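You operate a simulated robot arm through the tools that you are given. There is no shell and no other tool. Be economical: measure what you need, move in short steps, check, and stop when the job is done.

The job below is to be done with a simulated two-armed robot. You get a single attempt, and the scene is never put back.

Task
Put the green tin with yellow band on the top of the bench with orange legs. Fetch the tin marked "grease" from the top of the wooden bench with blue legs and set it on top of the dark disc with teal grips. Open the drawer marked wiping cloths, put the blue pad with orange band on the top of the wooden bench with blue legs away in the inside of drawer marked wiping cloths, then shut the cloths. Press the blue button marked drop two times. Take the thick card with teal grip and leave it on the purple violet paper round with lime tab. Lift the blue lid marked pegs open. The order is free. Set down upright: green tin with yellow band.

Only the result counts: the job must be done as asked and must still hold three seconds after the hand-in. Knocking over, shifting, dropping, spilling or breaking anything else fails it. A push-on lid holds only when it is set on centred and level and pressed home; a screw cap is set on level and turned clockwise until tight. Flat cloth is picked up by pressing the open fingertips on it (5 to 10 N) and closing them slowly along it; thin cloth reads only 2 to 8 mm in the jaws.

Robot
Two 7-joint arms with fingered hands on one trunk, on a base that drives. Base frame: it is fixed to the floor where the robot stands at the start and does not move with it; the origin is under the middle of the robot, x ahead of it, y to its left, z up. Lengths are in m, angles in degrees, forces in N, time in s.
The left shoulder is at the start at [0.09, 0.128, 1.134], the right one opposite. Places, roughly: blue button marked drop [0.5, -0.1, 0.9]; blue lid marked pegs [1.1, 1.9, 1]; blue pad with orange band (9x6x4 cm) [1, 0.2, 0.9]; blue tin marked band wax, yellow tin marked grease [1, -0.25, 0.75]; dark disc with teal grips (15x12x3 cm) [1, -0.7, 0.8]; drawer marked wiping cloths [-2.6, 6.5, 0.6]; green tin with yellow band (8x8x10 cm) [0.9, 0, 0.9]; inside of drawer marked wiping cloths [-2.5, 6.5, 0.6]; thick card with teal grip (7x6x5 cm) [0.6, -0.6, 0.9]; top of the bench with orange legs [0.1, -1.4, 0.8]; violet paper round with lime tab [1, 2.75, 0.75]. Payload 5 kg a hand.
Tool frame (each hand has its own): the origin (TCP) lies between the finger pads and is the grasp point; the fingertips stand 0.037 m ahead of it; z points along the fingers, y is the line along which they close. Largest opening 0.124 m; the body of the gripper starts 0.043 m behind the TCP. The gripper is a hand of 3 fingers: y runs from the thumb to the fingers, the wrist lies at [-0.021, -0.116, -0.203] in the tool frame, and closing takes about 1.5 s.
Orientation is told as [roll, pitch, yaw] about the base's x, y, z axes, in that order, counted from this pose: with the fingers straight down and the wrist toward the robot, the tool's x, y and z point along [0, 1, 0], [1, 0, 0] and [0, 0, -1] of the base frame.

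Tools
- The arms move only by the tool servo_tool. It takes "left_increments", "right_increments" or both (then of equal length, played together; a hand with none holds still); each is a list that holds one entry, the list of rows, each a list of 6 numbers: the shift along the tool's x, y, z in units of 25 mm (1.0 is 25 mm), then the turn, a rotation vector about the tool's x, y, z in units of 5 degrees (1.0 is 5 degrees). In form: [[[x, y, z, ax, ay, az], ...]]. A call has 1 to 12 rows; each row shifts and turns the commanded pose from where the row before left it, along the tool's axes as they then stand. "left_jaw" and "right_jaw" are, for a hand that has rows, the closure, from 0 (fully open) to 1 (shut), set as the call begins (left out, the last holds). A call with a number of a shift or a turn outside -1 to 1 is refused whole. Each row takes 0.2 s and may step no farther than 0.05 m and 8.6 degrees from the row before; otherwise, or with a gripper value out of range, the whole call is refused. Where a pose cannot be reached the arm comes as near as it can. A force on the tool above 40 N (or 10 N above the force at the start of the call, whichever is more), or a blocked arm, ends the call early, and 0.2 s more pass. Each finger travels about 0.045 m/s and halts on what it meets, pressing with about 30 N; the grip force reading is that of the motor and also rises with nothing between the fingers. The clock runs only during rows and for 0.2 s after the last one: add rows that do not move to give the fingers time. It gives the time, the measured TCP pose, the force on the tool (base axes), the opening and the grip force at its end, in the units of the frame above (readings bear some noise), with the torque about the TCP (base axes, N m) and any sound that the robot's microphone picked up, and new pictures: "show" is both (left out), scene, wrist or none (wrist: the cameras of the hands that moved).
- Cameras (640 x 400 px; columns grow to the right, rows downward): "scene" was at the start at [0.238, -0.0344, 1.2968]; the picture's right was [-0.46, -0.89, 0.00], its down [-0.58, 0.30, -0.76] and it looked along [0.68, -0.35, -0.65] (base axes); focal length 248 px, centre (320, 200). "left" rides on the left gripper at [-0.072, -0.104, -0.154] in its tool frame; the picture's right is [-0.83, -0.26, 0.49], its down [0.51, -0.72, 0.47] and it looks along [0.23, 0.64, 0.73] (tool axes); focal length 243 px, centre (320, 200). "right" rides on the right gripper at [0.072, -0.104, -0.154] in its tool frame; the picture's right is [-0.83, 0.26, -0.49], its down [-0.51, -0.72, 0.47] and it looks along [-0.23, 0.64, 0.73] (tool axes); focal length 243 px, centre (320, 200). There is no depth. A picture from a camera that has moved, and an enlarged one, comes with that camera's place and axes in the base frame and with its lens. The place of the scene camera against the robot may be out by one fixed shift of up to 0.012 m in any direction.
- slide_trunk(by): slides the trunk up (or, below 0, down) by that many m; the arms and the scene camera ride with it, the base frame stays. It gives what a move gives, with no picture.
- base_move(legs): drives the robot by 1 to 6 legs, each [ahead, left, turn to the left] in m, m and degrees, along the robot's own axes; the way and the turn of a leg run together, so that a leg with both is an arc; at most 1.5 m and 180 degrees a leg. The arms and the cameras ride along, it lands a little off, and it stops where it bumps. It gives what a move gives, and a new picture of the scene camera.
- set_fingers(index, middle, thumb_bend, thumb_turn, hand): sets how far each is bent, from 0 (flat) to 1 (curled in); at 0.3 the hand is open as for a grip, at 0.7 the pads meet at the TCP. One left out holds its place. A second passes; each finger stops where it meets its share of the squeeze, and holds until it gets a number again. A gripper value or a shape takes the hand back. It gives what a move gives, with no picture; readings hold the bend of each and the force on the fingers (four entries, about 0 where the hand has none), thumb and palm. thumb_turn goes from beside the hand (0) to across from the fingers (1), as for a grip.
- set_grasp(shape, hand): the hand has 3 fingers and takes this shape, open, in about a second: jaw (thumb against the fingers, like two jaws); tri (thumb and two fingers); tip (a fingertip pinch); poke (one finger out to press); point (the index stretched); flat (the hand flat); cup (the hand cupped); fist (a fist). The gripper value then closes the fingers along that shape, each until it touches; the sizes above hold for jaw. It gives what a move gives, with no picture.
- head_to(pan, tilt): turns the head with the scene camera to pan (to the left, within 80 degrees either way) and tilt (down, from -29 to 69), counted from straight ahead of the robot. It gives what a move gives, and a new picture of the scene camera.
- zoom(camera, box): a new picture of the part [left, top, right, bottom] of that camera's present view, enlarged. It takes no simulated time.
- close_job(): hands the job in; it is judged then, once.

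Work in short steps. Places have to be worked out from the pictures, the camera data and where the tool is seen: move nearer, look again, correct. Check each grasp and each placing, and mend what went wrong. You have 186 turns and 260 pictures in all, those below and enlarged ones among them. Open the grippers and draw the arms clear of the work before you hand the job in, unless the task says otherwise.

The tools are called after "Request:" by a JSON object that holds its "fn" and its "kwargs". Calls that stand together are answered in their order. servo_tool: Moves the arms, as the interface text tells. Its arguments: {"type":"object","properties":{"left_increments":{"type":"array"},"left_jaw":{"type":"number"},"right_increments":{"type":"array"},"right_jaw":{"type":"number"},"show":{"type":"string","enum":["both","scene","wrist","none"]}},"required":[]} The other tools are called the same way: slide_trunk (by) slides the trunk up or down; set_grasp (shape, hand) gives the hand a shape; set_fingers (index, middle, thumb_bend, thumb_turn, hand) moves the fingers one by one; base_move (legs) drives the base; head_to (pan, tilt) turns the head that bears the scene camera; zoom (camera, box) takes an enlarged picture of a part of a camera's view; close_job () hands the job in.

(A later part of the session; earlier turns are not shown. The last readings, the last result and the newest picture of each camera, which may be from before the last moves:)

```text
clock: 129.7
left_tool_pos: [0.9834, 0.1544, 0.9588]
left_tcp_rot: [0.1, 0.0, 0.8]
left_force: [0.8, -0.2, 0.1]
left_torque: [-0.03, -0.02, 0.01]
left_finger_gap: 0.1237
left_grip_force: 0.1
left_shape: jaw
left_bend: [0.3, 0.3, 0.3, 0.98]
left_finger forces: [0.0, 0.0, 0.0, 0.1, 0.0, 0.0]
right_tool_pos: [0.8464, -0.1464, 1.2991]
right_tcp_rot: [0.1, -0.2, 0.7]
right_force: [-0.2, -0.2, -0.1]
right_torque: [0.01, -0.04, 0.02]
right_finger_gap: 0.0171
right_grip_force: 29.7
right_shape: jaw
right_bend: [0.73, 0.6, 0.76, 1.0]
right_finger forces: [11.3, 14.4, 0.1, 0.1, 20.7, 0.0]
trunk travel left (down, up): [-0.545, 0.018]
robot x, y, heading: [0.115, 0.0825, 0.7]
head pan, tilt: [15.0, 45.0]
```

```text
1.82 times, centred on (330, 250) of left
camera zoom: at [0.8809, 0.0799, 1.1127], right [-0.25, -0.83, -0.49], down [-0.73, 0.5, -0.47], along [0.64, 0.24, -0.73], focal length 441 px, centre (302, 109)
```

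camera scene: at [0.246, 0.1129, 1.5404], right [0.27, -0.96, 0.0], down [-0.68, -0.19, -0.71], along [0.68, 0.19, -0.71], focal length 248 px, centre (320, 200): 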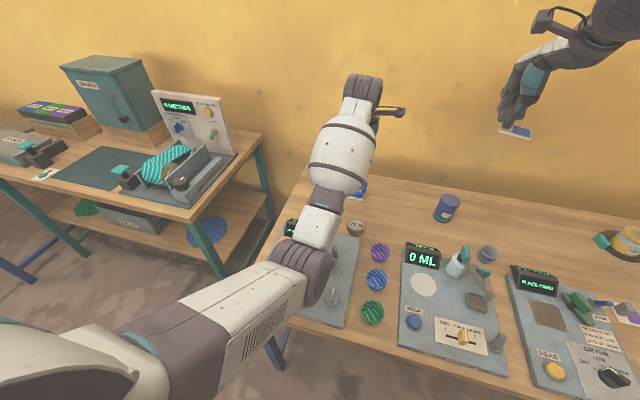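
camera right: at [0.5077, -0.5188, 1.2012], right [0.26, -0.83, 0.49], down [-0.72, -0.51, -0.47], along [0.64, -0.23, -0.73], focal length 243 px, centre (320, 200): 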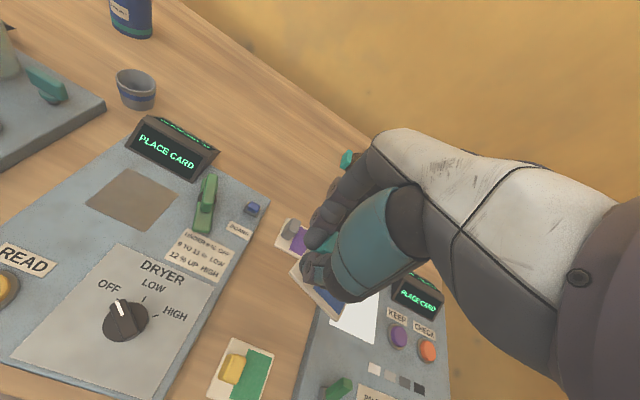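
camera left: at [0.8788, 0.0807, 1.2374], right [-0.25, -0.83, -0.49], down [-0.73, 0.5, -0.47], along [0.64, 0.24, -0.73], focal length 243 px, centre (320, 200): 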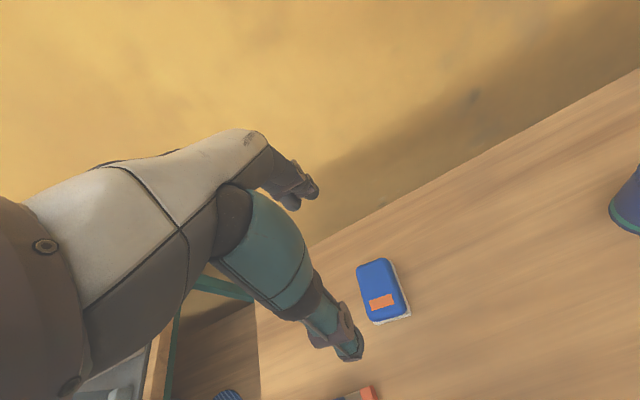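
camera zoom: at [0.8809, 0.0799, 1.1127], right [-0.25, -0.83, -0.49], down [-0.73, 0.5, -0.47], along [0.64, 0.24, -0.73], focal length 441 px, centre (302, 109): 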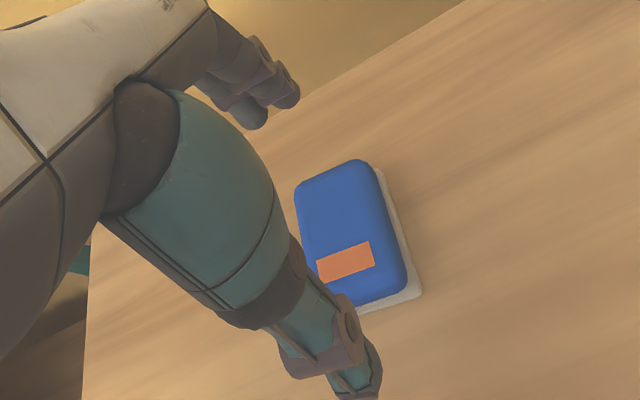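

Aligned. Lower to grasp height 0.893.

Request:
{"fn": "servo_tool", "kwargs": {"left_increments": [[[-0.2, 0, 0.6, 0, 0, 0], [0, 0, 0.7, 0, 0, 0], [0, 0, 0.6, 0, 0, 0], [0, 0, 0.4, 0, 0, 0], [0, 0, 0.28, 0, 0, 0], [0, 0, 0, 0, 0, 0]]], "show": "none"}}

Request:
{"fn": "zoom", "kwargs": {"camera": "left", "box": [220, 140, 440, 360]}}

```text
clock: 131.1
left_tool_pos: [0.9859, 0.1476, 0.894]
left_tcp_rot: [0.0, -0.1, 0.9]
left_force: [-0.3, -0.5, -0.4]
left_torque: [0.0, -0.01, 0.01]
left_finger_gap: 0.1238
left_grip_force: 0.0
left_shape: jaw
left_bend: [0.3, 0.3, 0.3, 0.98]
left_finger forces: [0.0, 0.1, 0.1, 0.0, 0.1, 0.1]
right_tool_pos: [0.8458, -0.1463, 1.299]
right_tcp_rot: [0.2, -0.2, 0.7]
right_force: [-0.3, 0.5, 0.4]
right_torque: [0.02, -0.04, 0.02]
right_finger_gap: 0.0174
right_grip_force: 30.2
right_shape: jaw
right_bend: [0.73, 0.6, 0.76, 1.0]
right_finger forces: [11.4, 14.4, 0.0, 0.0, 20.7, 0.1]
trunk travel left (down, up): [-0.545, 0.018]
robot x, y, heading: [0.1128, 0.0849, 0.8]
head pan, tilt: [15.0, 45.0]
```

```text
1.82 times, centred on (330, 250) of left
camera zoom: at [0.8826, 0.0734, 1.0475], right [-0.25, -0.83, -0.49], down [-0.73, 0.5, -0.47], along [0.64, 0.24, -0.73], focal length 441 px, centre (302, 109)
```

zoom: 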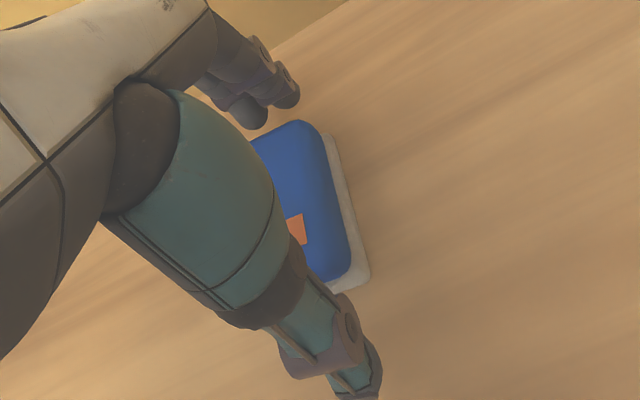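

Closing on the pad.

Request:
{"fn": "servo_tool", "kwargs": {"left_increments": [[[0, 0, 0, 0, 0, 0], [0, 0, 0, 0, 0, 0], [0, 0, 0, 0, 0, 0], [0, 0, 0, 0, 0, 0], [0, 0, 0, 0, 0, 0], [0, 0, 0, 0, 0, 0], [0, 0, 0, 0, 0, 0], [0, 0, 0, 0, 0, 0]]], "left_jaw": 1, "show": "none"}}

Request:
{"fn": "servo_tool", "kwargs": {"left_increments": [[[0, 0, -0.3, 0, 0, 0], [0, 0, -0.5, 0, 0, 0], [0, 0, -0.7, 0, 0, 0], [0, 0, -0.7, 0, 0, 0], [0, 0, 0, 0, 0, 0]]], "show": "wrist"}}

```text
clock: 132.9
left_tool_pos: [0.9862, 0.1472, 0.8944]
left_tcp_rot: [0.0, -0.1, 0.9]
left_force: [-0.9, -0.1, 0.4]
left_torque: [-0.01, 0.01, -0.06]
left_finger_gap: 0.0775
left_grip_force: 29.8
left_shape: jaw
left_bend: [0.73, 0.39, 0.63, 1.0]
left_finger forces: [17.6, 9.3, 0.0, 0.0, 27.0, 0.1]
right_tool_pos: [0.8462, -0.1477, 1.299]
right_tcp_rot: [0.2, -0.1, 0.8]
right_force: [0.0, 0.0, -1.0]
right_torque: [0.01, 0.01, -0.02]
right_finger_gap: 0.017
right_grip_force: 30.8
right_shape: jaw
right_bend: [0.73, 0.6, 0.76, 1.0]
right_finger forces: [11.3, 14.3, 0.0, 0.1, 20.7, 0.0]
trunk travel left (down, up): [-0.545, 0.018]
robot x, y, heading: [0.114, 0.0876, 1.1]
head pan, tilt: [15.0, 45.0]
```

```text
clock: 134.1
left_tool_pos: [0.9861, 0.1478, 0.9502]
left_tcp_rot: [-0.1, -0.2, 0.8]
left_force: [-0.4, 0.4, -0.7]
left_torque: [0.0, 0.03, 0.0]
left_finger_gap: 0.0774
left_grip_force: 30.2
left_shape: jaw
left_bend: [0.73, 0.4, 0.63, 1.0]
left_finger forces: [17.7, 9.3, 0.0, 0.0, 27.2, 0.1]
right_tool_pos: [0.8466, -0.1467, 1.2989]
right_tcp_rot: [0.2, -0.1, 0.7]
right_force: [-0.1, -0.2, 0.2]
right_torque: [0.04, 0.02, 0.02]
right_finger_gap: 0.017
right_grip_force: 29.6
right_shape: jaw
right_bend: [0.73, 0.6, 0.76, 1.0]
right_finger forces: [11.3, 14.4, 0.1, 0.1, 20.7, 0.0]
trunk travel left (down, up): [-0.545, 0.018]
robot x, y, heading: [0.1198, 0.0859, 0.9]
head pan, tilt: [15.0, 45.0]
camera left: at [0.8823, 0.0739, 1.1028], right [-0.25, -0.83, -0.49], down [-0.73, 0.5, -0.47], along [0.64, 0.24, -0.73], focal length 243 px, centre (320, 200)
```

left: 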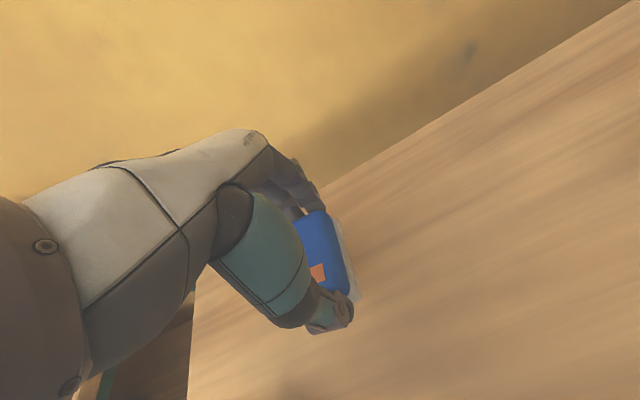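

Pad is held. Raise it, back off well from the benches, and look left.

Request:
{"fn": "servo_tool", "kwargs": {"left_increments": [[[0, 0, -1, 0, 0, 0], [0, 0, -1, 0, 0, 0], [0, 0, -1, 0, 0, 0], [0, 0, -1, 0, 0, 0], [0, 0, -1, 0, 0, 0], [0, 0, -1, 0, 0, 0], [0, 0, -1, 0, 0, 0], [0, 0, -1, 0, 0, 0], [0, 0, -1, 0, 0, 0], [0, 0, -1, 0, 0, 0], [0, 0, -1, 0, 0, 0], [0, 0, 0, 0, 0, 0]]], "show": "none"}}

Request:
{"fn": "base_move", "kwargs": {"legs": [[-0.42, 0, 0], [0, 1.4, 0]]}}

Request:
{"fn": "head_to", "kwargs": {"pan": 10, "tilt": 30}}

```text
clock: 136.7
left_tool_pos: [0.9847, 0.1477, 1.2226]
left_tcp_rot: [0.1, -0.1, 0.8]
left_force: [0.3, 1.2, -1.1]
left_torque: [-0.03, 0.02, 0.0]
left_finger_gap: 0.0775
left_grip_force: 29.5
left_shape: jaw
left_bend: [0.73, 0.4, 0.63, 1.0]
left_finger forces: [17.7, 9.3, 0.0, 0.1, 27.1, 0.0]
right_tool_pos: [0.8469, -0.1483, 1.2984]
right_tcp_rot: [0.0, -0.1, 0.7]
right_force: [0.4, 0.0, -0.2]
right_torque: [0.02, 0.01, -0.01]
right_finger_gap: 0.017
right_grip_force: 29.7
right_shape: jaw
right_bend: [0.73, 0.6, 0.76, 1.0]
right_finger forces: [11.3, 14.4, 0.1, 0.1, 20.8, 0.0]
trunk travel left (down, up): [-0.545, 0.018]
robot x, y, heading: [0.1175, 0.087, 0.6]
head pan, tilt: [15.0, 45.0]
```

```text
clock: 151.5
left_tool_pos: [0.5585, 1.5523, 1.2221]
left_tcp_rot: [0.0, -0.1, -0.1]
left_force: [0.0, 0.2, -0.7]
left_torque: [-0.01, 0.01, 0.0]
left_finger_gap: 0.0773
left_grip_force: 29.8
left_shape: jaw
left_bend: [0.73, 0.4, 0.63, 1.0]
left_finger forces: [17.7, 9.2, 0.0, 0.0, 27.0, 0.0]
right_tool_pos: [0.4166, 1.2609, 1.2986]
right_tcp_rot: [0.1, -0.1, 0.0]
right_force: [-0.8, 0.3, -1.0]
right_torque: [0.05, 0.01, -0.04]
right_finger_gap: 0.0172
right_grip_force: 29.7
right_shape: jaw
right_bend: [0.73, 0.6, 0.76, 1.0]
right_finger forces: [11.2, 14.4, 0.1, 0.0, 20.7, 0.1]
trunk travel left (down, up): [-0.545, 0.018]
robot x, y, heading: [-0.3118, 1.5053, -0.2]
head pan, tilt: [15.0, 45.0]
camera scene: at [-0.1802, 1.5295, 1.5404], right [0.26, -0.97, 0.0], down [-0.68, -0.18, -0.71], along [0.68, 0.18, -0.71], focal length 248 px, centre (320, 200)
```

scene: 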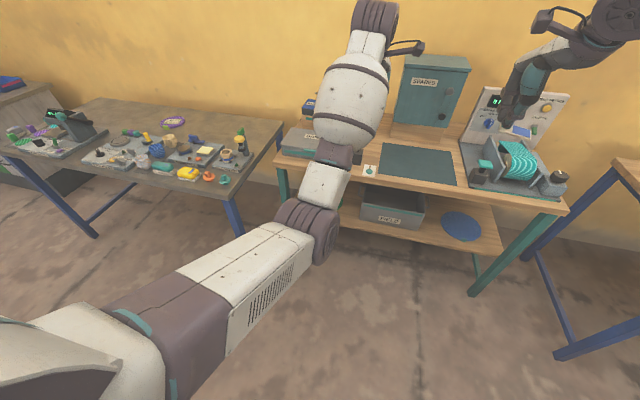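

```text
clock: 152.3
left_tool_pos: [0.5596, 1.5544, 1.2231]
left_tcp_rot: [-0.1, 0.0, -0.1]
left_force: [-0.6, 0.0, -0.5]
left_torque: [-0.02, -0.01, 0.01]
left_finger_gap: 0.0772
left_grip_force: 29.8
left_shape: jaw
left_bend: [0.73, 0.4, 0.63, 1.0]
left_finger forces: [17.7, 9.3, 0.1, 0.0, 27.0, 0.0]
right_tool_pos: [0.417, 1.2605, 1.2976]
right_tcp_rot: [0.1, -0.1, -0.1]
right_force: [-0.3, 0.3, -0.9]
right_torque: [0.02, 0.02, 0.0]
right_finger_gap: 0.0169
right_grip_force: 30.0
right_shape: jaw
right_bend: [0.73, 0.6, 0.76, 1.0]
right_finger forces: [11.1, 14.4, 0.1, 0.0, 20.7, 0.1]
trunk travel left (down, up): [-0.545, 0.018]
robot x, y, heading: [-0.3101, 1.5036, -0.2]
head pan, tilt: [10.0, 30.0]
camera scene: at [-0.1697, 1.5244, 1.5629], right [0.17, -0.98, 0.0], down [-0.49, -0.09, -0.87], along [0.85, 0.15, -0.5], focal length 248 px, centre (320, 200)
```

scene: 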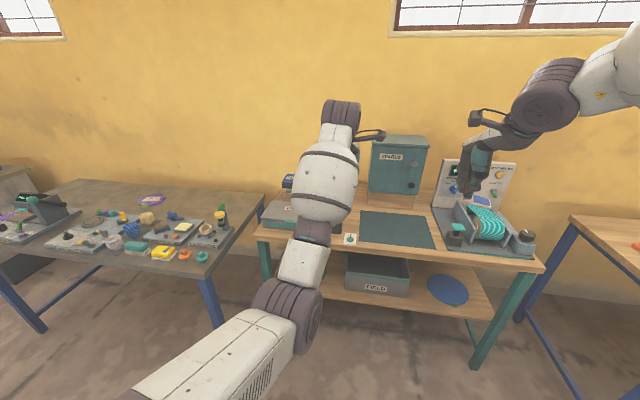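

Violet round is at about (0.98,2.78). Drive on left so it is within the right hand's reach.

Request:
{"fn": "base_move", "kwargs": {"legs": [[0, 1.42, 0], [0.3, 0, 0]]}}

Request:
{"fn": "head_to", "kwargs": {"pan": -12, "tilt": 42}}

```text
clock: 166.6
left_tool_pos: [0.8915, 2.9214, 1.226]
left_tcp_rot: [0.0, -0.3, -2.5]
left_force: [-0.4, 0.2, -0.2]
left_torque: [-0.01, -0.06, 0.0]
left_finger_gap: 0.0773
left_grip_force: 30.1
left_shape: jaw
left_bend: [0.73, 0.4, 0.63, 1.0]
left_finger forces: [17.7, 9.3, 0.0, 0.1, 27.1, 0.0]
right_tool_pos: [0.7363, 2.6349, 1.3013]
right_tcp_rot: [0.1, -0.2, -2.5]
right_force: [0.0, -0.3, 0.1]
right_torque: [0.04, 0.02, 0.0]
right_finger_gap: 0.0168
right_grip_force: 30.2
right_shape: jaw
right_bend: [0.73, 0.6, 0.76, 1.0]
right_finger forces: [11.1, 14.4, 0.0, 0.0, 20.9, 0.1]
trunk travel left (down, up): [-0.545, 0.018]
robot x, y, heading: [0.0225, 2.9087, -2.5]
head pan, tilt: [10.0, 30.0]
camera scene: at [0.1612, 2.9226, 1.5636], right [0.13, -0.99, 0.0], down [-0.49, -0.07, -0.87], along [0.86, 0.11, -0.5], focal length 248 px, centre (320, 200)
```

scene: 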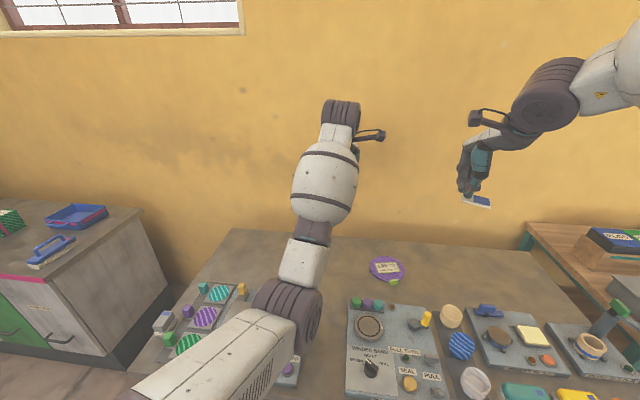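

```text
clock: 167.4
left_tool_pos: [0.8948, 2.9213, 1.2228]
left_tcp_rot: [0.0, -0.1, -2.6]
left_force: [-0.3, 0.6, -0.2]
left_torque: [0.0, 0.01, 0.02]
left_finger_gap: 0.0771
left_grip_force: 29.9
left_shape: jaw
left_bend: [0.73, 0.4, 0.63, 1.0]
left_finger forces: [17.7, 9.3, 0.0, 0.1, 27.1, 0.0]
right_tool_pos: [0.7394, 2.6348, 1.299]
right_tcp_rot: [0.1, -0.1, -2.3]
right_force: [-0.3, 0.6, -0.4]
right_torque: [-0.01, 0.03, 0.02]
right_finger_gap: 0.0171
right_grip_force: 30.0
right_shape: jaw
right_bend: [0.73, 0.6, 0.76, 1.0]
right_finger forces: [11.2, 14.4, 0.1, 0.0, 20.8, 0.0]
trunk travel left (down, up): [-0.545, 0.018]
robot x, y, heading: [0.0247, 2.9057, -2.4]
head pan, tilt: [-12.0, 42.0]
camera scene: at [0.157, 2.8896, 1.5445], right [-0.25, -0.97, 0.0], down [-0.65, 0.17, -0.74], along [0.72, -0.19, -0.67], focal length 248 px, centre (320, 200)
```

scene: 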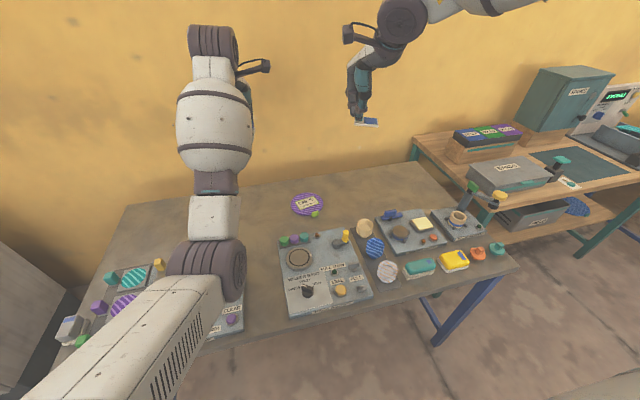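

Request:
{"fn": "zoom", "kwargs": {"camera": "right", "box": [0, 0, 640, 400]}}

Request:
{"fn": "zoom", "kwargs": {"camera": "scene", "box": [270, 170, 400, 260]}}

Request:
{"fn": "zoom", "kwargs": {"camera": "scene", "box": [420, 70, 640, 230]}}

```text
1.00 times, centred on (320, 200) of right (not enlarged: the box is as wide or as high as the picture)
camera zoom: at [0.6375, 2.7105, 1.4515], right [0.23, -0.84, 0.49], down [-0.74, -0.48, -0.47], along [0.63, -0.26, -0.73], focal length 243 px, centre (320, 200)
```

zoom: 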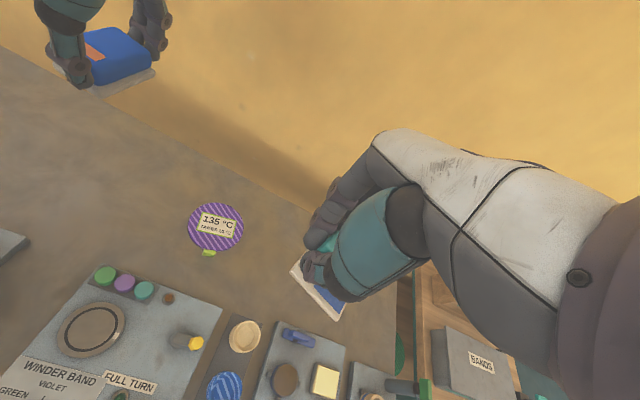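

```text
4.44 times, centred on (335, 215) of scene
camera zoom: at [0.157, 2.8896, 1.5445], right [-0.25, -0.97, 0.0], down [-0.65, 0.17, -0.74], along [0.72, -0.19, -0.67], focal length 1104 px, centre (253, 133)
```

zoom: 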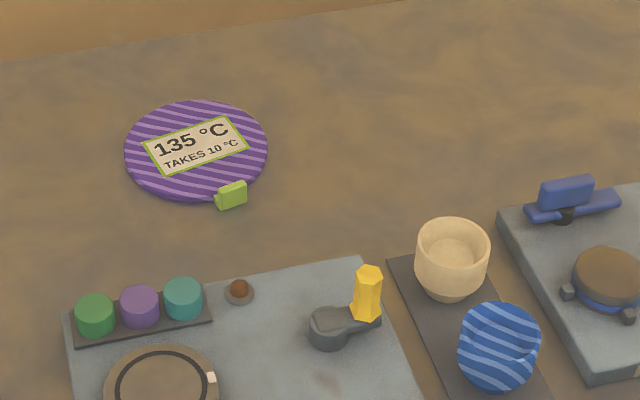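

```text
2.50 times, centred on (530, 150) of scene
camera zoom: at [0.157, 2.8896, 1.5445], right [-0.25, -0.97, 0.0], down [-0.65, 0.17, -0.74], along [0.72, -0.19, -0.67], focal length 621 px, centre (-205, 325)
```

zoom: 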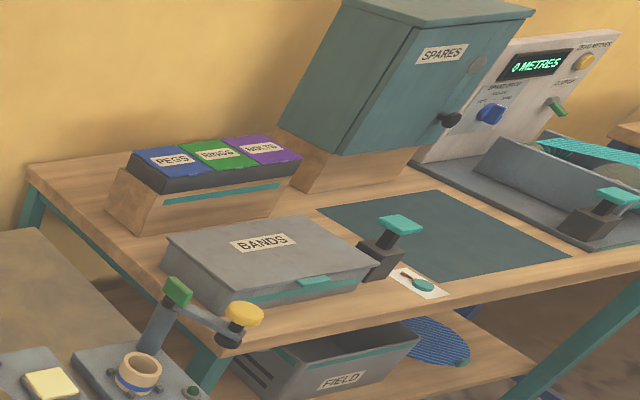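

Violet round centre ≈(0.92,2.744,0.826). Drive 0.08 ahead, swing the left hand away to the left, and carry the card above the round.

Request:
{"fn": "base_move", "kwargs": {"legs": [[0.08, 0, 0]]}}

Request:
{"fn": "servo_tool", "kwargs": {"left_increments": [[[0.8, 0, 0, 0, 0, 0], [0.8, 0, 0, 0, 0, 0], [0.8, 0, 0, 0, 0, 0], [0.8, 0, 0, 0, 0, 0], [0.8, 0, 0, 0, 0, 0], [0.8, 0, 0, 0, 0, 0], [0.8, 0, 0, 0, 0, 0], [0.8, 0, 0, 0, 0, 0], [0.8, 0, 0, 0, 0, 0], [0, 0, 0, 0, 0, 0], [0, 0, 0, 0, 0, 0], [0, 0, 0, 0, 0, 0]]], "right_increments": [[[0, 0, 0, 0, 0, 0], [0, 0, 0, 0, 0, 0], [0, 0, 0.3, 0, 0, 0], [0.6, 0.5, 0.8, 0, 0, 0], [0.6, 0.5, 1, 0, 0, 0], [0.6, 0.5, 1, 0, 0, 0], [0.6, 0.5, 1, 0, 0, 0], [0.6, 0.5, 1, 0, 0, 0], [0.6, 0.5, 1, 0, 0, 0], [0.6, 0.5, 1, 0, 0, 0], [0.6, 0.5, 1, 0, 0, 0], [0.7, 0.1, 1, 0, 0, 0]]]}}

```text
clock: 168.5
left_tool_pos: [0.9648, 2.9182, 1.2348]
left_tcp_rot: [0.1, -0.8, -2.6]
left_force: [-2.2, 0.2, 0.1]
left_torque: [0.01, -0.05, 0.04]
left_finger_gap: 0.0774
left_grip_force: 30.2
left_shape: jaw
left_bend: [0.73, 0.4, 0.63, 1.0]
left_finger forces: [17.7, 9.3, 0.0, 0.0, 27.1, 0.0]
right_tool_pos: [0.8103, 2.6311, 1.3083]
right_tcp_rot: [0.1, -0.8, -2.4]
right_force: [-1.3, -0.1, 0.3]
right_torque: [0.02, -0.1, -0.01]
right_finger_gap: 0.0171
right_grip_force: 30.6
right_shape: jaw
right_bend: [0.73, 0.6, 0.76, 1.0]
right_finger forces: [11.2, 14.4, 0.0, 0.0, 20.9, 0.0]
trunk travel left (down, up): [-0.545, 0.018]
robot x, y, heading: [0.103, 2.904, -2.8]
head pan, tilt: [-12.0, 42.0]
camera scene: at [0.2245, 2.8867, 1.5467], right [-0.25, -0.97, 0.0], down [-0.64, 0.17, -0.75], along [0.72, -0.19, -0.66], focal length 248 px, centre (320, 200)
```

scene: 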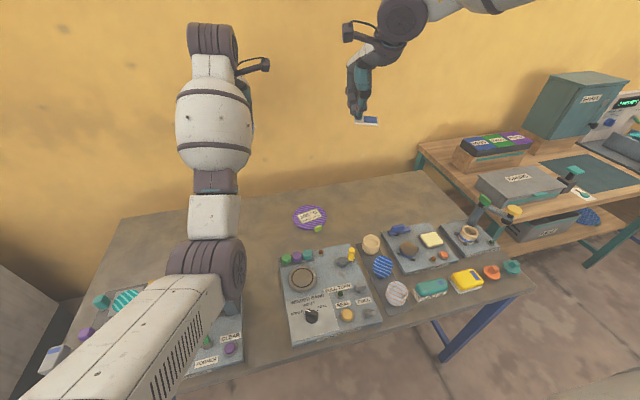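

```text
clock: 171.1
left_tool_pos: [0.9817, 3.0976, 1.2241]
left_tcp_rot: [0.0, -0.2, -2.5]
left_force: [0.5, 0.3, -0.5]
left_torque: [0.04, -0.02, 0.05]
left_finger_gap: 0.0772
left_grip_force: 29.3
left_shape: jaw
left_bend: [0.73, 0.4, 0.63, 1.0]
left_finger forces: [17.6, 9.3, 0.0, 0.0, 27.0, 0.0]
right_tool_pos: [0.9192, 2.754, 1.0778]
right_tcp_rot: [0.2, -0.3, -2.6]
right_force: [1.0, 0.2, -0.1]
right_torque: [0.0, 0.01, -0.02]
right_finger_gap: 0.017
right_grip_force: 30.1
right_shape: jaw
right_bend: [0.73, 0.6, 0.76, 1.0]
right_finger forces: [11.3, 14.8, 0.0, 0.1, 20.8, 0.0]
right hand out of reach, approached as far as the arm can: row 12
trunk travel left (down, up): [-0.545, 0.018]
robot x, y, heading: [0.1022, 2.9065, -2.4]
head pan, tilt: [-12.0, 42.0]
camera scene: at [0.2359, 2.8863, 1.5448], right [-0.25, -0.97, 0.0], down [-0.65, 0.17, -0.74], along [0.72, -0.19, -0.67], focal length 248 px, centre (320, 200)
camera right: at [0.8168, 2.8301, 1.2312], right [0.22, -0.84, 0.49], down [-0.74, -0.47, -0.48], along [0.63, -0.26, -0.73], focal length 243 px, centre (320, 200)
camera left: at [0.8736, 3.0296, 1.3777], right [-0.3, -0.82, -0.49], down [-0.7, 0.54, -0.47], along [0.65, 0.2, -0.73], focal length 243 px, centre (320, 200)
```

scene: 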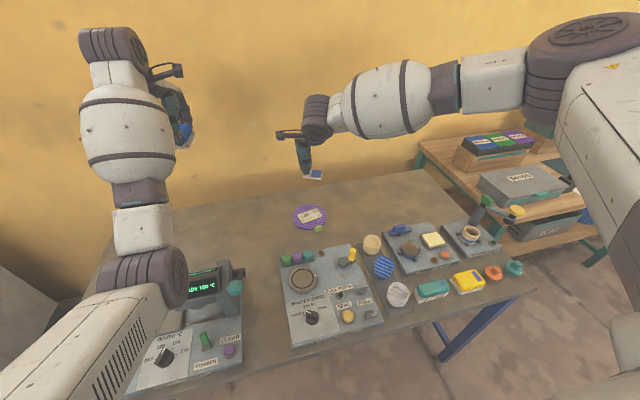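
right: 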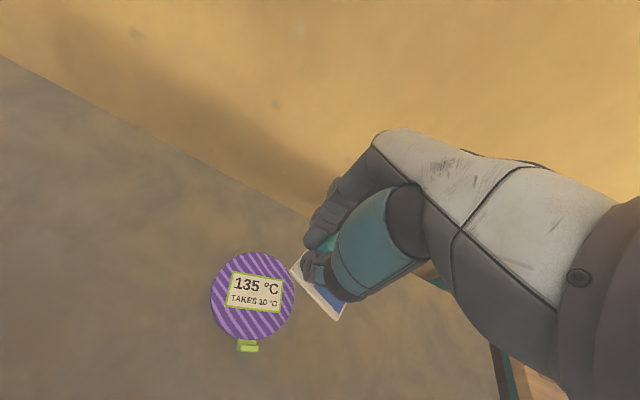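
left: 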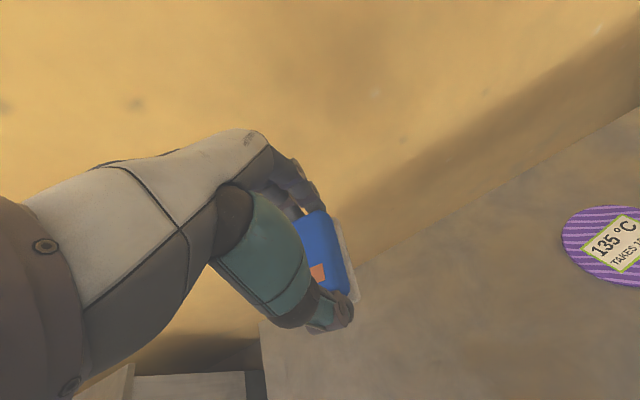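

Reach is limited by shoulder height; lower the trunk 0.1 m (hands stay well above everything), then align over the round.

Request:
{"fn": "slide_trunk", "kwargs": {"by": -0.1}}

Request:
{"fn": "servo_tool", "kwargs": {"right_increments": [[[0.5, 0.55, 0, 0, 0, 0], [0, 0, 0, 0, 0, 0]]]}}

```text
clock: 172.4
left_tool_pos: [0.9461, 3.0873, 1.1382]
left_tcp_rot: [0.3, -0.9, -2.6]
left_force: [-0.1, -0.5, 0.2]
left_torque: [-0.01, -0.01, -0.02]
left_finger_gap: 0.0774
left_grip_force: 30.1
left_shape: jaw
left_bend: [0.73, 0.4, 0.63, 1.0]
left_finger forces: [17.8, 9.5, 0.1, 0.0, 27.2, 0.1]
right_tool_pos: [0.8902, 2.7504, 0.9969]
right_tcp_rot: [0.5, -1.7, -2.4]
right_force: [0.6, 0.1, -0.4]
right_torque: [0.01, 0.01, 0.05]
right_finger_gap: 0.0168
right_grip_force: 30.0
right_shape: jaw
right_bend: [0.73, 0.6, 0.76, 1.0]
right_finger forces: [11.2, 14.8, 0.0, 0.1, 20.8, 0.0]
trunk travel left (down, up): [-0.445, 0.118]
robot x, y, heading: [0.0998, 2.9057, -2.4]
head pan, tilt: [-12.0, 42.0]
```

```text
clock: 173.2
left_tool_pos: [0.9479, 3.089, 1.1348]
left_tcp_rot: [0.1, -0.6, -2.7]
left_force: [-0.3, 0.5, -0.9]
left_torque: [-0.01, 0.0, -0.02]
left_finger_gap: 0.0773
left_grip_force: 29.9
left_shape: jaw
left_bend: [0.73, 0.4, 0.63, 1.0]
left_finger forces: [17.8, 9.5, 0.0, 0.0, 27.4, 0.0]
right_tool_pos: [0.908, 2.7631, 1.0001]
right_tcp_rot: [0.4, -1.8, -2.2]
right_force: [0.7, 0.4, -0.2]
right_torque: [0.01, 0.0, 0.0]
right_finger_gap: 0.0169
right_grip_force: 30.3
right_shape: jaw
right_bend: [0.73, 0.6, 0.76, 1.0]
right_finger forces: [11.4, 14.9, 0.0, 0.0, 20.8, 0.0]
trunk travel left (down, up): [-0.445, 0.118]
robot x, y, heading: [0.1021, 2.9081, -2.5]
head pan, tilt: [-12.0, 42.0]
stopped in row 2 (right hand): the arm was blocked; the commanded pose is now the measured one
camera scene: at [0.2756, 2.8761, 1.4275], right [-0.25, -0.97, -0.01], down [-0.63, 0.17, -0.76], along [0.74, -0.18, -0.65], focal length 248 px, centre (320, 200)
camera right: at [0.8001, 2.8386, 1.1513], right [0.21, -0.84, 0.49], down [-0.73, -0.47, -0.5], along [0.65, -0.25, -0.71], focal length 243 px, centre (320, 200)
```

scene: 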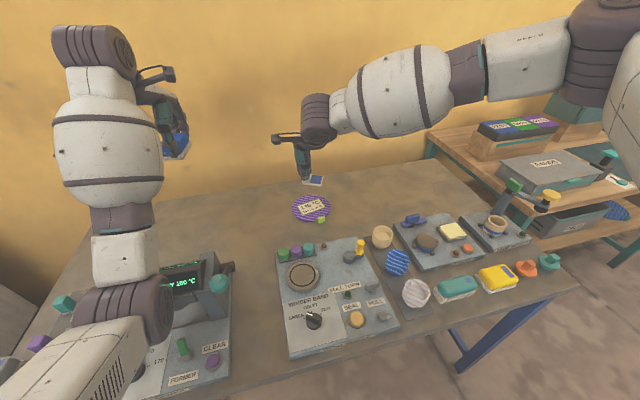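
right: 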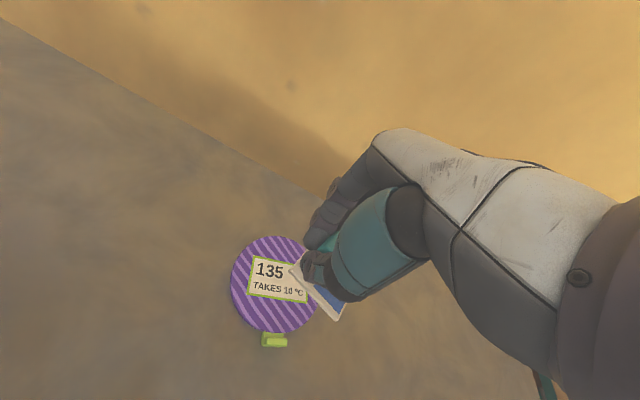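

The arm reports blocked and the body is slightly tilted - the left elbow may be resting on the device beneath. Raise the trunk again at once and look.

Request:
{"fn": "slide_trunk", "kwargs": {"by": 0.1}}

Request:
{"fn": "head_to", "kwargs": {"pan": 20, "tilt": 55}}

```text
clock: 174.6
left_tool_pos: [0.9753, 3.0947, 1.2102]
left_tcp_rot: [-0.1, 0.8, -2.6]
left_force: [-0.8, -1.1, -1.8]
left_torque: [-0.01, -0.03, 0.05]
left_finger_gap: 0.0771
left_grip_force: 30.4
left_shape: jaw
left_bend: [0.73, 0.4, 0.63, 1.0]
left_finger forces: [17.9, 9.6, 0.1, 0.0, 27.4, 0.1]
right_tool_pos: [0.9327, 2.7658, 1.1196]
right_tcp_rot: [0.1, -3.1, -2.4]
right_force: [-0.1, -0.1, -1.1]
right_torque: [-0.01, -0.04, -0.01]
right_finger_gap: 0.017
right_grip_force: 30.5
right_shape: jaw
right_bend: [0.73, 0.6, 0.76, 1.0]
right_finger forces: [11.3, 14.8, 0.0, 0.0, 21.0, 0.1]
trunk travel left (down, up): [-0.545, 0.018]
robot x, y, heading: [0.1012, 2.9039, -2.5]
head pan, tilt: [-12.0, 42.0]
```

```text
clock: 175.5
left_tool_pos: [0.9786, 3.0933, 1.2129]
left_tcp_rot: [-0.1, 0.6, -2.7]
left_force: [1.3, -0.6, -0.4]
left_torque: [-0.01, 0.02, -0.01]
left_finger_gap: 0.0774
left_grip_force: 30.1
left_shape: jaw
left_bend: [0.73, 0.4, 0.63, 1.0]
left_finger forces: [18.0, 9.6, 0.1, 0.0, 27.3, 0.0]
right_tool_pos: [0.9355, 2.7661, 1.123]
right_tcp_rot: [0.1, -3.4, -2.5]
right_force: [-0.6, 0.0, 0.2]
right_torque: [0.0, 0.0, -0.03]
right_finger_gap: 0.0169
right_grip_force: 30.5
right_shape: jaw
right_bend: [0.73, 0.6, 0.76, 1.0]
right_finger forces: [11.3, 14.9, 0.0, 0.1, 20.9, 0.0]
trunk travel left (down, up): [-0.545, 0.018]
robot x, y, heading: [0.1026, 2.9075, -2.5]
head pan, tilt: [20.0, 55.0]
camera scene: at [0.2227, 2.9284, 1.5269], right [0.3, -0.95, 0.0], down [-0.78, -0.25, -0.57], along [0.55, 0.17, -0.82], focal length 248 px, centre (320, 200)
```

scene: 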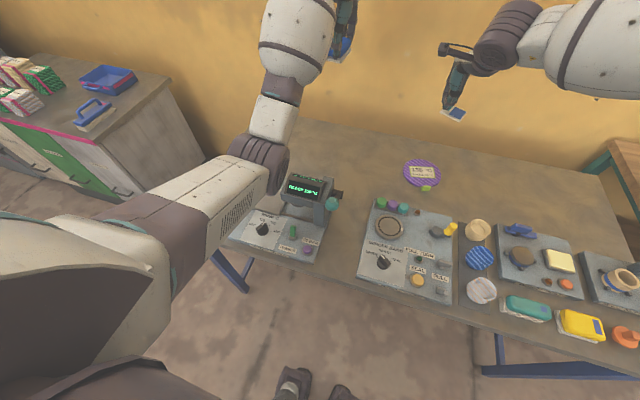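

Nothing has been displaced. I'll retract the left hand towards the body (elbow off the bench), and shift the robot left so the round lies at the right arm's preferred side.

Request:
{"fn": "servo_tool", "kwargs": {"left_increments": [[[0, -0.8, -0.4, 0, 0, 0], [0, -1, -0.4, 0, 0, 0], [0, -1, -0.4, 0, 0, 0], [0, -1, -0.4, 0, 0, 0], [0, -1, -0.3, 0, 0, 0], [0, -1, -0.3, 0, 0, 0], [0, -1, -0.3, 0, 0, 0], [0, -1, -0.3, 0, 0, 0], [0, -1, 0, 0, 0, 0], [0, 0, 0, 0, 0, 0]]], "right_increments": [[[0, 0, -0.3, 0.34, 0, 0], [0, 0, -0.3, 0.34, 0, 0], [0, 0, 0, 0, 0, 0], [0, 0, 0, 0, 0, 0], [0, 0, 0, 0, 0, 0], [0, 0, 0, 0, 0, 0], [0, 0, 0, 0, 0, 0], [0, 0, 0, 0, 0, 0], [0, 0, 0, 0, 0, 0], [0, 0, 0, 0, 0, 0]]], "show": "scene"}}

```text
clock: 177.7
left_tool_pos: [0.7573, 3.1035, 1.2862]
left_tcp_rot: [-0.2, 0.7, -2.7]
left_force: [-1.2, 0.1, -0.1]
left_torque: [0.01, 0.01, 0.0]
left_finger_gap: 0.0772
left_grip_force: 30.6
left_shape: jaw
left_bend: [0.73, 0.4, 0.63, 1.0]
left_finger forces: [17.8, 9.4, 0.0, 0.1, 27.1, 0.0]
right_tool_pos: [0.9343, 2.7646, 1.1365]
right_tcp_rot: [0.2, 0.0, -2.4]
right_force: [-0.3, 0.5, -0.6]
right_torque: [0.02, 0.01, -0.03]
right_finger_gap: 0.0168
right_grip_force: 30.5
right_shape: jaw
right_bend: [0.73, 0.6, 0.76, 1.0]
right_finger forces: [11.1, 15.0, 0.1, 0.0, 20.8, 0.1]
trunk travel left (down, up): [-0.545, 0.018]
robot x, y, heading: [0.1043, 2.9057, -2.4]
head pan, tilt: [20.0, 55.0]
camera scene: at [0.223, 2.9277, 1.5268], right [0.3, -0.95, 0.0], down [-0.78, -0.25, -0.57], along [0.55, 0.17, -0.82], focal length 248 px, centre (320, 200)
```

scene: 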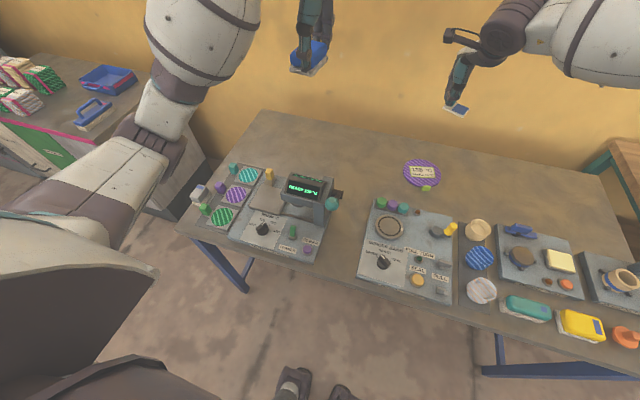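

Elbow is clear now. Shift the base 0.12 left, lower the trunk slightly, then realign the right hand.

Request:
{"fn": "base_move", "kwargs": {"legs": [[0, 0.12, 0]]}}

Request:
{"fn": "slide_trunk", "kwargs": {"by": -0.06}}

```text
clock: 179.4
left_tool_pos: [0.7624, 3.221, 1.2867]
left_tcp_rot: [-0.2, 0.5, -2.7]
left_force: [-0.4, -0.8, -0.7]
left_torque: [0.0, -0.02, -0.02]
left_finger_gap: 0.0775
left_grip_force: 29.7
left_shape: jaw
left_bend: [0.73, 0.4, 0.63, 1.0]
left_finger forces: [17.8, 9.4, 0.2, 0.0, 27.1, 0.0]
right_tool_pos: [0.9384, 2.8816, 1.1381]
right_tcp_rot: [0.3, 0.0, -2.4]
right_force: [-0.6, -0.6, -0.1]
right_torque: [0.04, -0.01, 0.01]
right_finger_gap: 0.0168
right_grip_force: 29.8
right_shape: jaw
right_bend: [0.73, 0.6, 0.76, 1.0]
right_finger forces: [11.2, 14.9, 0.0, 0.1, 20.7, 0.0]
trunk travel left (down, up): [-0.545, 0.018]
robot x, y, heading: [0.1076, 3.0236, -2.5]
head pan, tilt: [20.0, 55.0]
camera scene: at [0.2274, 3.0451, 1.527], right [0.3, -0.95, 0.0], down [-0.78, -0.25, -0.57], along [0.55, 0.17, -0.82], focal length 248 px, centre (320, 200)
```

scene: 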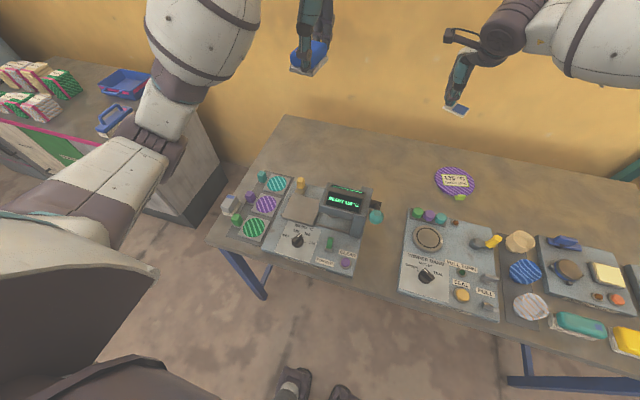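

```text
clock: 180.4
left_tool_pos: [0.7624, 3.2226, 1.229]
left_tcp_rot: [-0.1, 0.5, -2.6]
left_force: [0.0, 0.0, -0.6]
left_torque: [0.01, -0.02, -0.04]
left_finger_gap: 0.0771
left_grip_force: 29.9
left_shape: jaw
left_bend: [0.73, 0.4, 0.63, 1.0]
left_finger forces: [17.8, 9.3, 0.1, 0.1, 27.1, 0.1]
right_tool_pos: [0.9382, 2.8829, 1.0795]
right_tcp_rot: [0.3, -0.2, -2.4]
right_force: [-0.5, 0.1, -0.6]
right_torque: [-0.01, 0.03, 0.0]
right_finger_gap: 0.0169
right_grip_force: 30.2
right_shape: jaw
right_bend: [0.73, 0.6, 0.76, 1.0]
right_finger forces: [11.2, 15.0, 0.1, 0.1, 20.8, 0.0]
trunk travel left (down, up): [-0.485, 0.078]
robot x, y, heading: [0.108, 3.0236, -2.7]
head pan, tilt: [20.0, 55.0]
```

Body is level again. Move the right hand over the round and down to about z 0.95.

Request:
{"fn": "servo_tool", "kwargs": {"right_increments": [[[-0.9, 0, 0, 0, 0, 0], [-0.9, 0, 0.3, 0, 0, 0], [-0.9, 0, 0.6, 0, 0, 0], [-0.9, 0, 0.8, 0, 0, 0], [-0.9, 0, 0.8, 0, 0, 0], [-0.15, 0, 0.9, 0, 0, 0], [0, 0, 0.9, 0, 0, 0], [0, 0, 0.5, 0, 0, 0], [0, 0, 0, 0, 0, 0]]]}}

Request:
{"fn": "zoom", "kwargs": {"camera": "right", "box": [200, 160, 420, 360]}}

```text
clock: 182.4
left_tool_pos: [0.7619, 3.2218, 1.2274]
left_tcp_rot: [-0.1, 0.6, -2.6]
left_force: [-0.4, 0.3, -0.8]
left_torque: [0.02, -0.02, -0.01]
left_finger_gap: 0.0772
left_grip_force: 30.5
left_shape: jaw
left_bend: [0.73, 0.4, 0.63, 1.0]
left_finger forces: [17.8, 9.3, 0.1, 0.0, 27.1, 0.0]
right_tool_pos: [0.9342, 2.7675, 0.9584]
right_tcp_rot: [0.3, -0.1, -2.3]
right_force: [-0.1, -0.2, -0.5]
right_torque: [0.02, 0.04, 0.01]
right_finger_gap: 0.0166
right_grip_force: 30.3
right_shape: jaw
right_bend: [0.73, 0.6, 0.76, 1.0]
right_finger forces: [11.4, 15.2, 0.1, 0.0, 20.9, 0.0]
trunk travel left (down, up): [-0.485, 0.078]
robot x, y, heading: [0.1056, 3.0243, -2.3]
head pan, tilt: [20.0, 55.0]
camera scene: at [0.2837, 3.0445, 1.4527], right [0.3, -0.95, 0.0], down [-0.78, -0.25, -0.57], along [0.55, 0.17, -0.82], focal length 248 px, centre (320, 200)
camera right: at [0.8311, 2.8432, 1.1114], right [0.23, -0.84, 0.49], down [-0.74, -0.47, -0.47], along [0.63, -0.26, -0.73], focal length 243 px, centre (320, 200)
```

scene: 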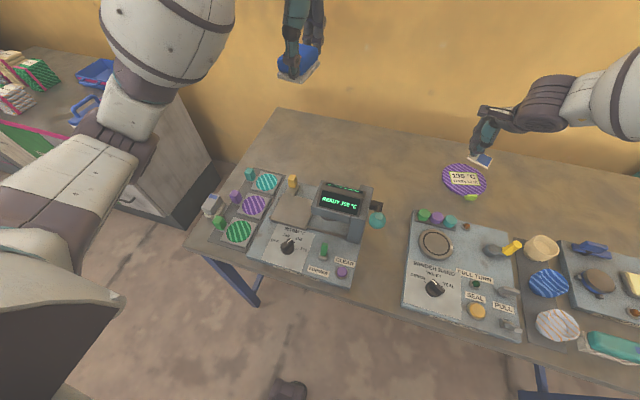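
right: 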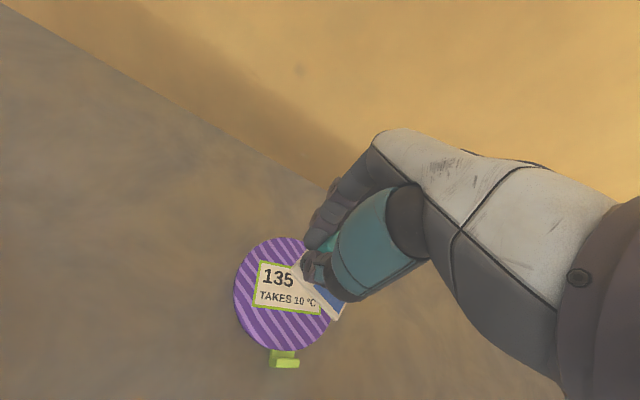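

```text
2.00 times, centred on (310, 260) of right
camera zoom: at [0.8311, 2.8432, 1.1114], right [0.23, -0.84, 0.49], down [-0.74, -0.47, -0.47], along [0.63, -0.26, -0.73], focal length 485 px, centre (340, 80)
```

zoom: 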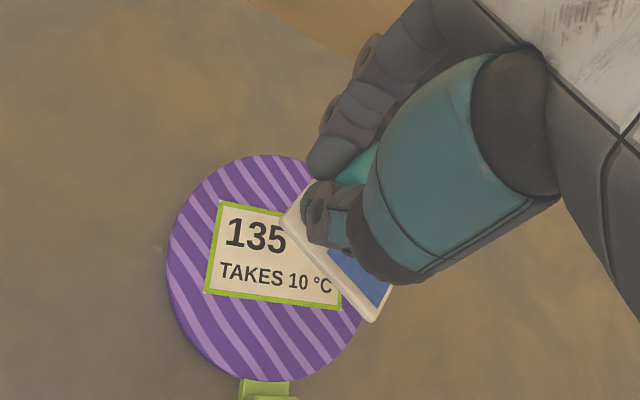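

Estimated card centre (0.932,2.741), round centre (0.920,2.751). Correct and lower to near contact.

Request:
{"fn": "servo_tool", "kwargs": {"right_increments": [[[0.3, -0.5, 0.3, 0, 0, 0], [0, 0, 0.7, 0, 0, 0], [0, 0, 0.7, 0, 0, 0], [0, 0, 0.6, 0, 0, 0], [0, 0, 0.4, 0, 0, 0], [0, 0, 0, 0, 0, 0]]], "show": "none"}}

Request:
{"fn": "zoom", "kwargs": {"camera": "right", "box": [200, 160, 420, 360]}}

Request:
{"fn": "zoom", "kwargs": {"camera": "scene", "box": [410, 120, 530, 220]}}

```text
clock: 183.8
left_tool_pos: [0.763, 3.223, 1.228]
left_tcp_rot: [-0.1, 0.7, -2.7]
left_force: [0.0, 0.7, -0.5]
left_torque: [-0.05, 0.01, 0.02]
left_finger_gap: 0.0772
left_grip_force: 30.0
left_shape: jaw
left_bend: [0.73, 0.4, 0.63, 1.0]
left_finger forces: [17.7, 9.4, 0.0, 0.1, 27.1, 0.0]
right_tool_pos: [0.9215, 2.7748, 0.8917]
right_tcp_rot: [0.3, 0.0, -2.4]
right_force: [-0.5, -0.4, -0.1]
right_torque: [0.0, -0.02, 0.03]
right_finger_gap: 0.0168
right_grip_force: 29.5
right_shape: jaw
right_bend: [0.73, 0.6, 0.76, 1.0]
right_finger forces: [11.3, 15.2, 0.0, 0.0, 20.8, 0.1]
trunk travel left (down, up): [-0.485, 0.078]
robot x, y, heading: [0.1059, 3.0212, -2.4]
head pan, tilt: [20.0, 55.0]
```

```text
2.00 times, centred on (310, 260) of right
camera zoom: at [0.8188, 2.8507, 1.0445], right [0.23, -0.84, 0.49], down [-0.74, -0.47, -0.47], along [0.63, -0.26, -0.73], focal length 485 px, centre (340, 80)
```

zoom: 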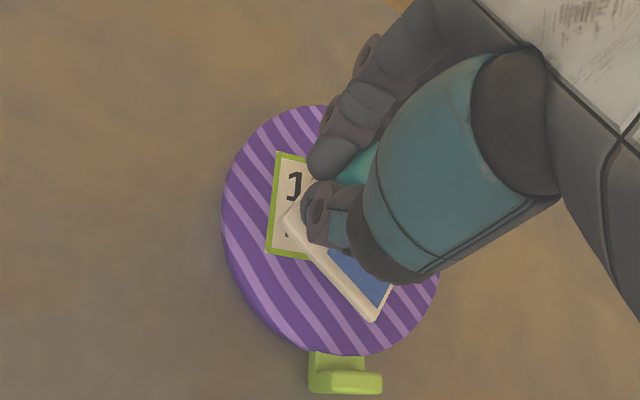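

```text
4.00 times, centred on (470, 170) of scene
camera zoom: at [0.2839, 3.0444, 1.4527], right [0.3, -0.95, 0.0], down [-0.78, -0.25, -0.57], along [0.55, 0.17, -0.82], focal length 994 px, centre (-280, 320)
```

zoom: 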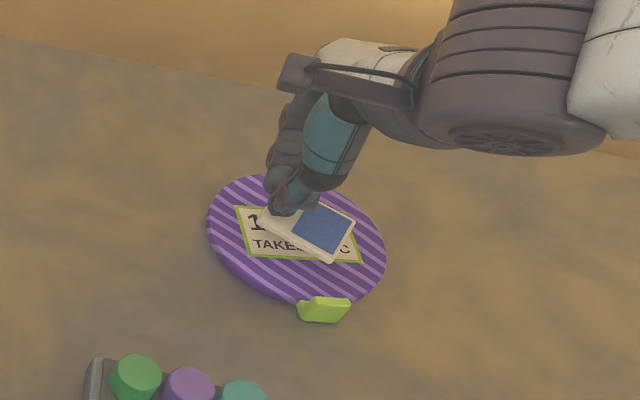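

Well centred. Creep down to contact.

Request:
{"fn": "servo_tool", "kwargs": {"right_increments": [[[0, -0.1, 0.2, 0, 0, 0], [0, 0, 0.2, 0, 0, 0], [0, 0, 0.15, 0, 0, 0], [0, 0, 0, 0, 0, 0]]], "show": "none"}}

Request:
{"fn": "servo_tool", "kwargs": {"right_increments": [[[0, 0, 0.12, 0, 0, 0], [0, 0, 0.12, 0, 0, 0], [0, 0, 0, 0, 0, 0]]], "show": "none"}}

Request:
{"fn": "zoom", "kwargs": {"camera": "scene", "box": [410, 120, 530, 220]}}

```text
clock: 184.8
left_tool_pos: [0.7613, 3.2223, 1.2272]
left_tcp_rot: [-0.2, 0.6, -2.7]
left_force: [0.1, -0.1, -1.2]
left_torque: [-0.01, 0.0, -0.01]
left_finger_gap: 0.0771
left_grip_force: 30.3
left_shape: jaw
left_bend: [0.73, 0.4, 0.63, 1.0]
left_finger forces: [17.8, 9.3, 0.0, 0.0, 27.1, 0.1]
right_tool_pos: [0.9185, 2.7749, 0.8762]
right_tcp_rot: [0.3, 0.0, -2.4]
right_force: [0.6, -0.7, -0.8]
right_torque: [0.04, -0.03, 0.0]
right_finger_gap: 0.017
right_grip_force: 29.8
right_shape: jaw
right_bend: [0.73, 0.6, 0.76, 1.0]
right_finger forces: [11.2, 15.1, 0.0, 0.1, 20.7, 0.1]
trunk travel left (down, up): [-0.485, 0.078]
robot x, y, heading: [0.1078, 3.0243, -2.4]
head pan, tilt: [20.0, 55.0]
```

```text
clock: 185.6
left_tool_pos: [0.7617, 3.2222, 1.2271]
left_tcp_rot: [-0.1, 0.6, -2.6]
left_force: [0.0, 0.1, -0.2]
left_torque: [-0.01, 0.02, -0.01]
left_finger_gap: 0.0772
left_grip_force: 30.3
left_shape: jaw
left_bend: [0.73, 0.4, 0.63, 1.0]
left_finger forces: [17.8, 9.3, 0.0, 0.0, 27.1, 0.1]
right_tool_pos: [0.9192, 2.7764, 0.8698]
right_tcp_rot: [0.4, 0.1, -2.5]
right_force: [0.4, -0.2, -1.2]
right_torque: [-0.01, 0.0, 0.0]
right_finger_gap: 0.0168
right_grip_force: 30.0
right_shape: jaw
right_bend: [0.73, 0.6, 0.76, 1.0]
right_finger forces: [11.3, 15.1, 0.1, 0.0, 20.7, 0.1]
trunk travel left (down, up): [-0.485, 0.078]
robot x, y, heading: [0.1093, 3.0195, -2.3]
head pan, tilt: [20.0, 55.0]
```

```text
4.00 times, centred on (470, 170) of scene
camera zoom: at [0.2839, 3.0444, 1.4526], right [0.3, -0.95, 0.0], down [-0.78, -0.25, -0.57], along [0.55, 0.17, -0.82], focal length 994 px, centre (-280, 320)
```

zoom: 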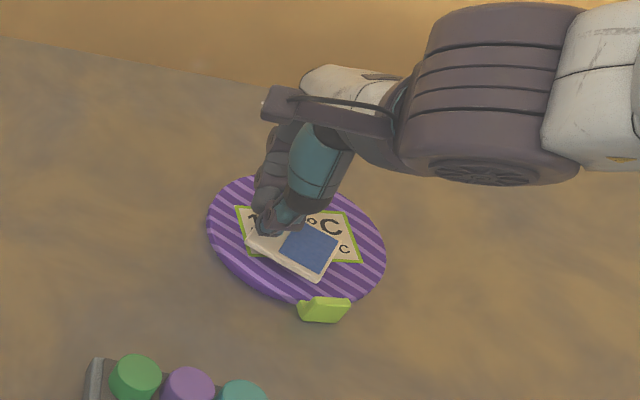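

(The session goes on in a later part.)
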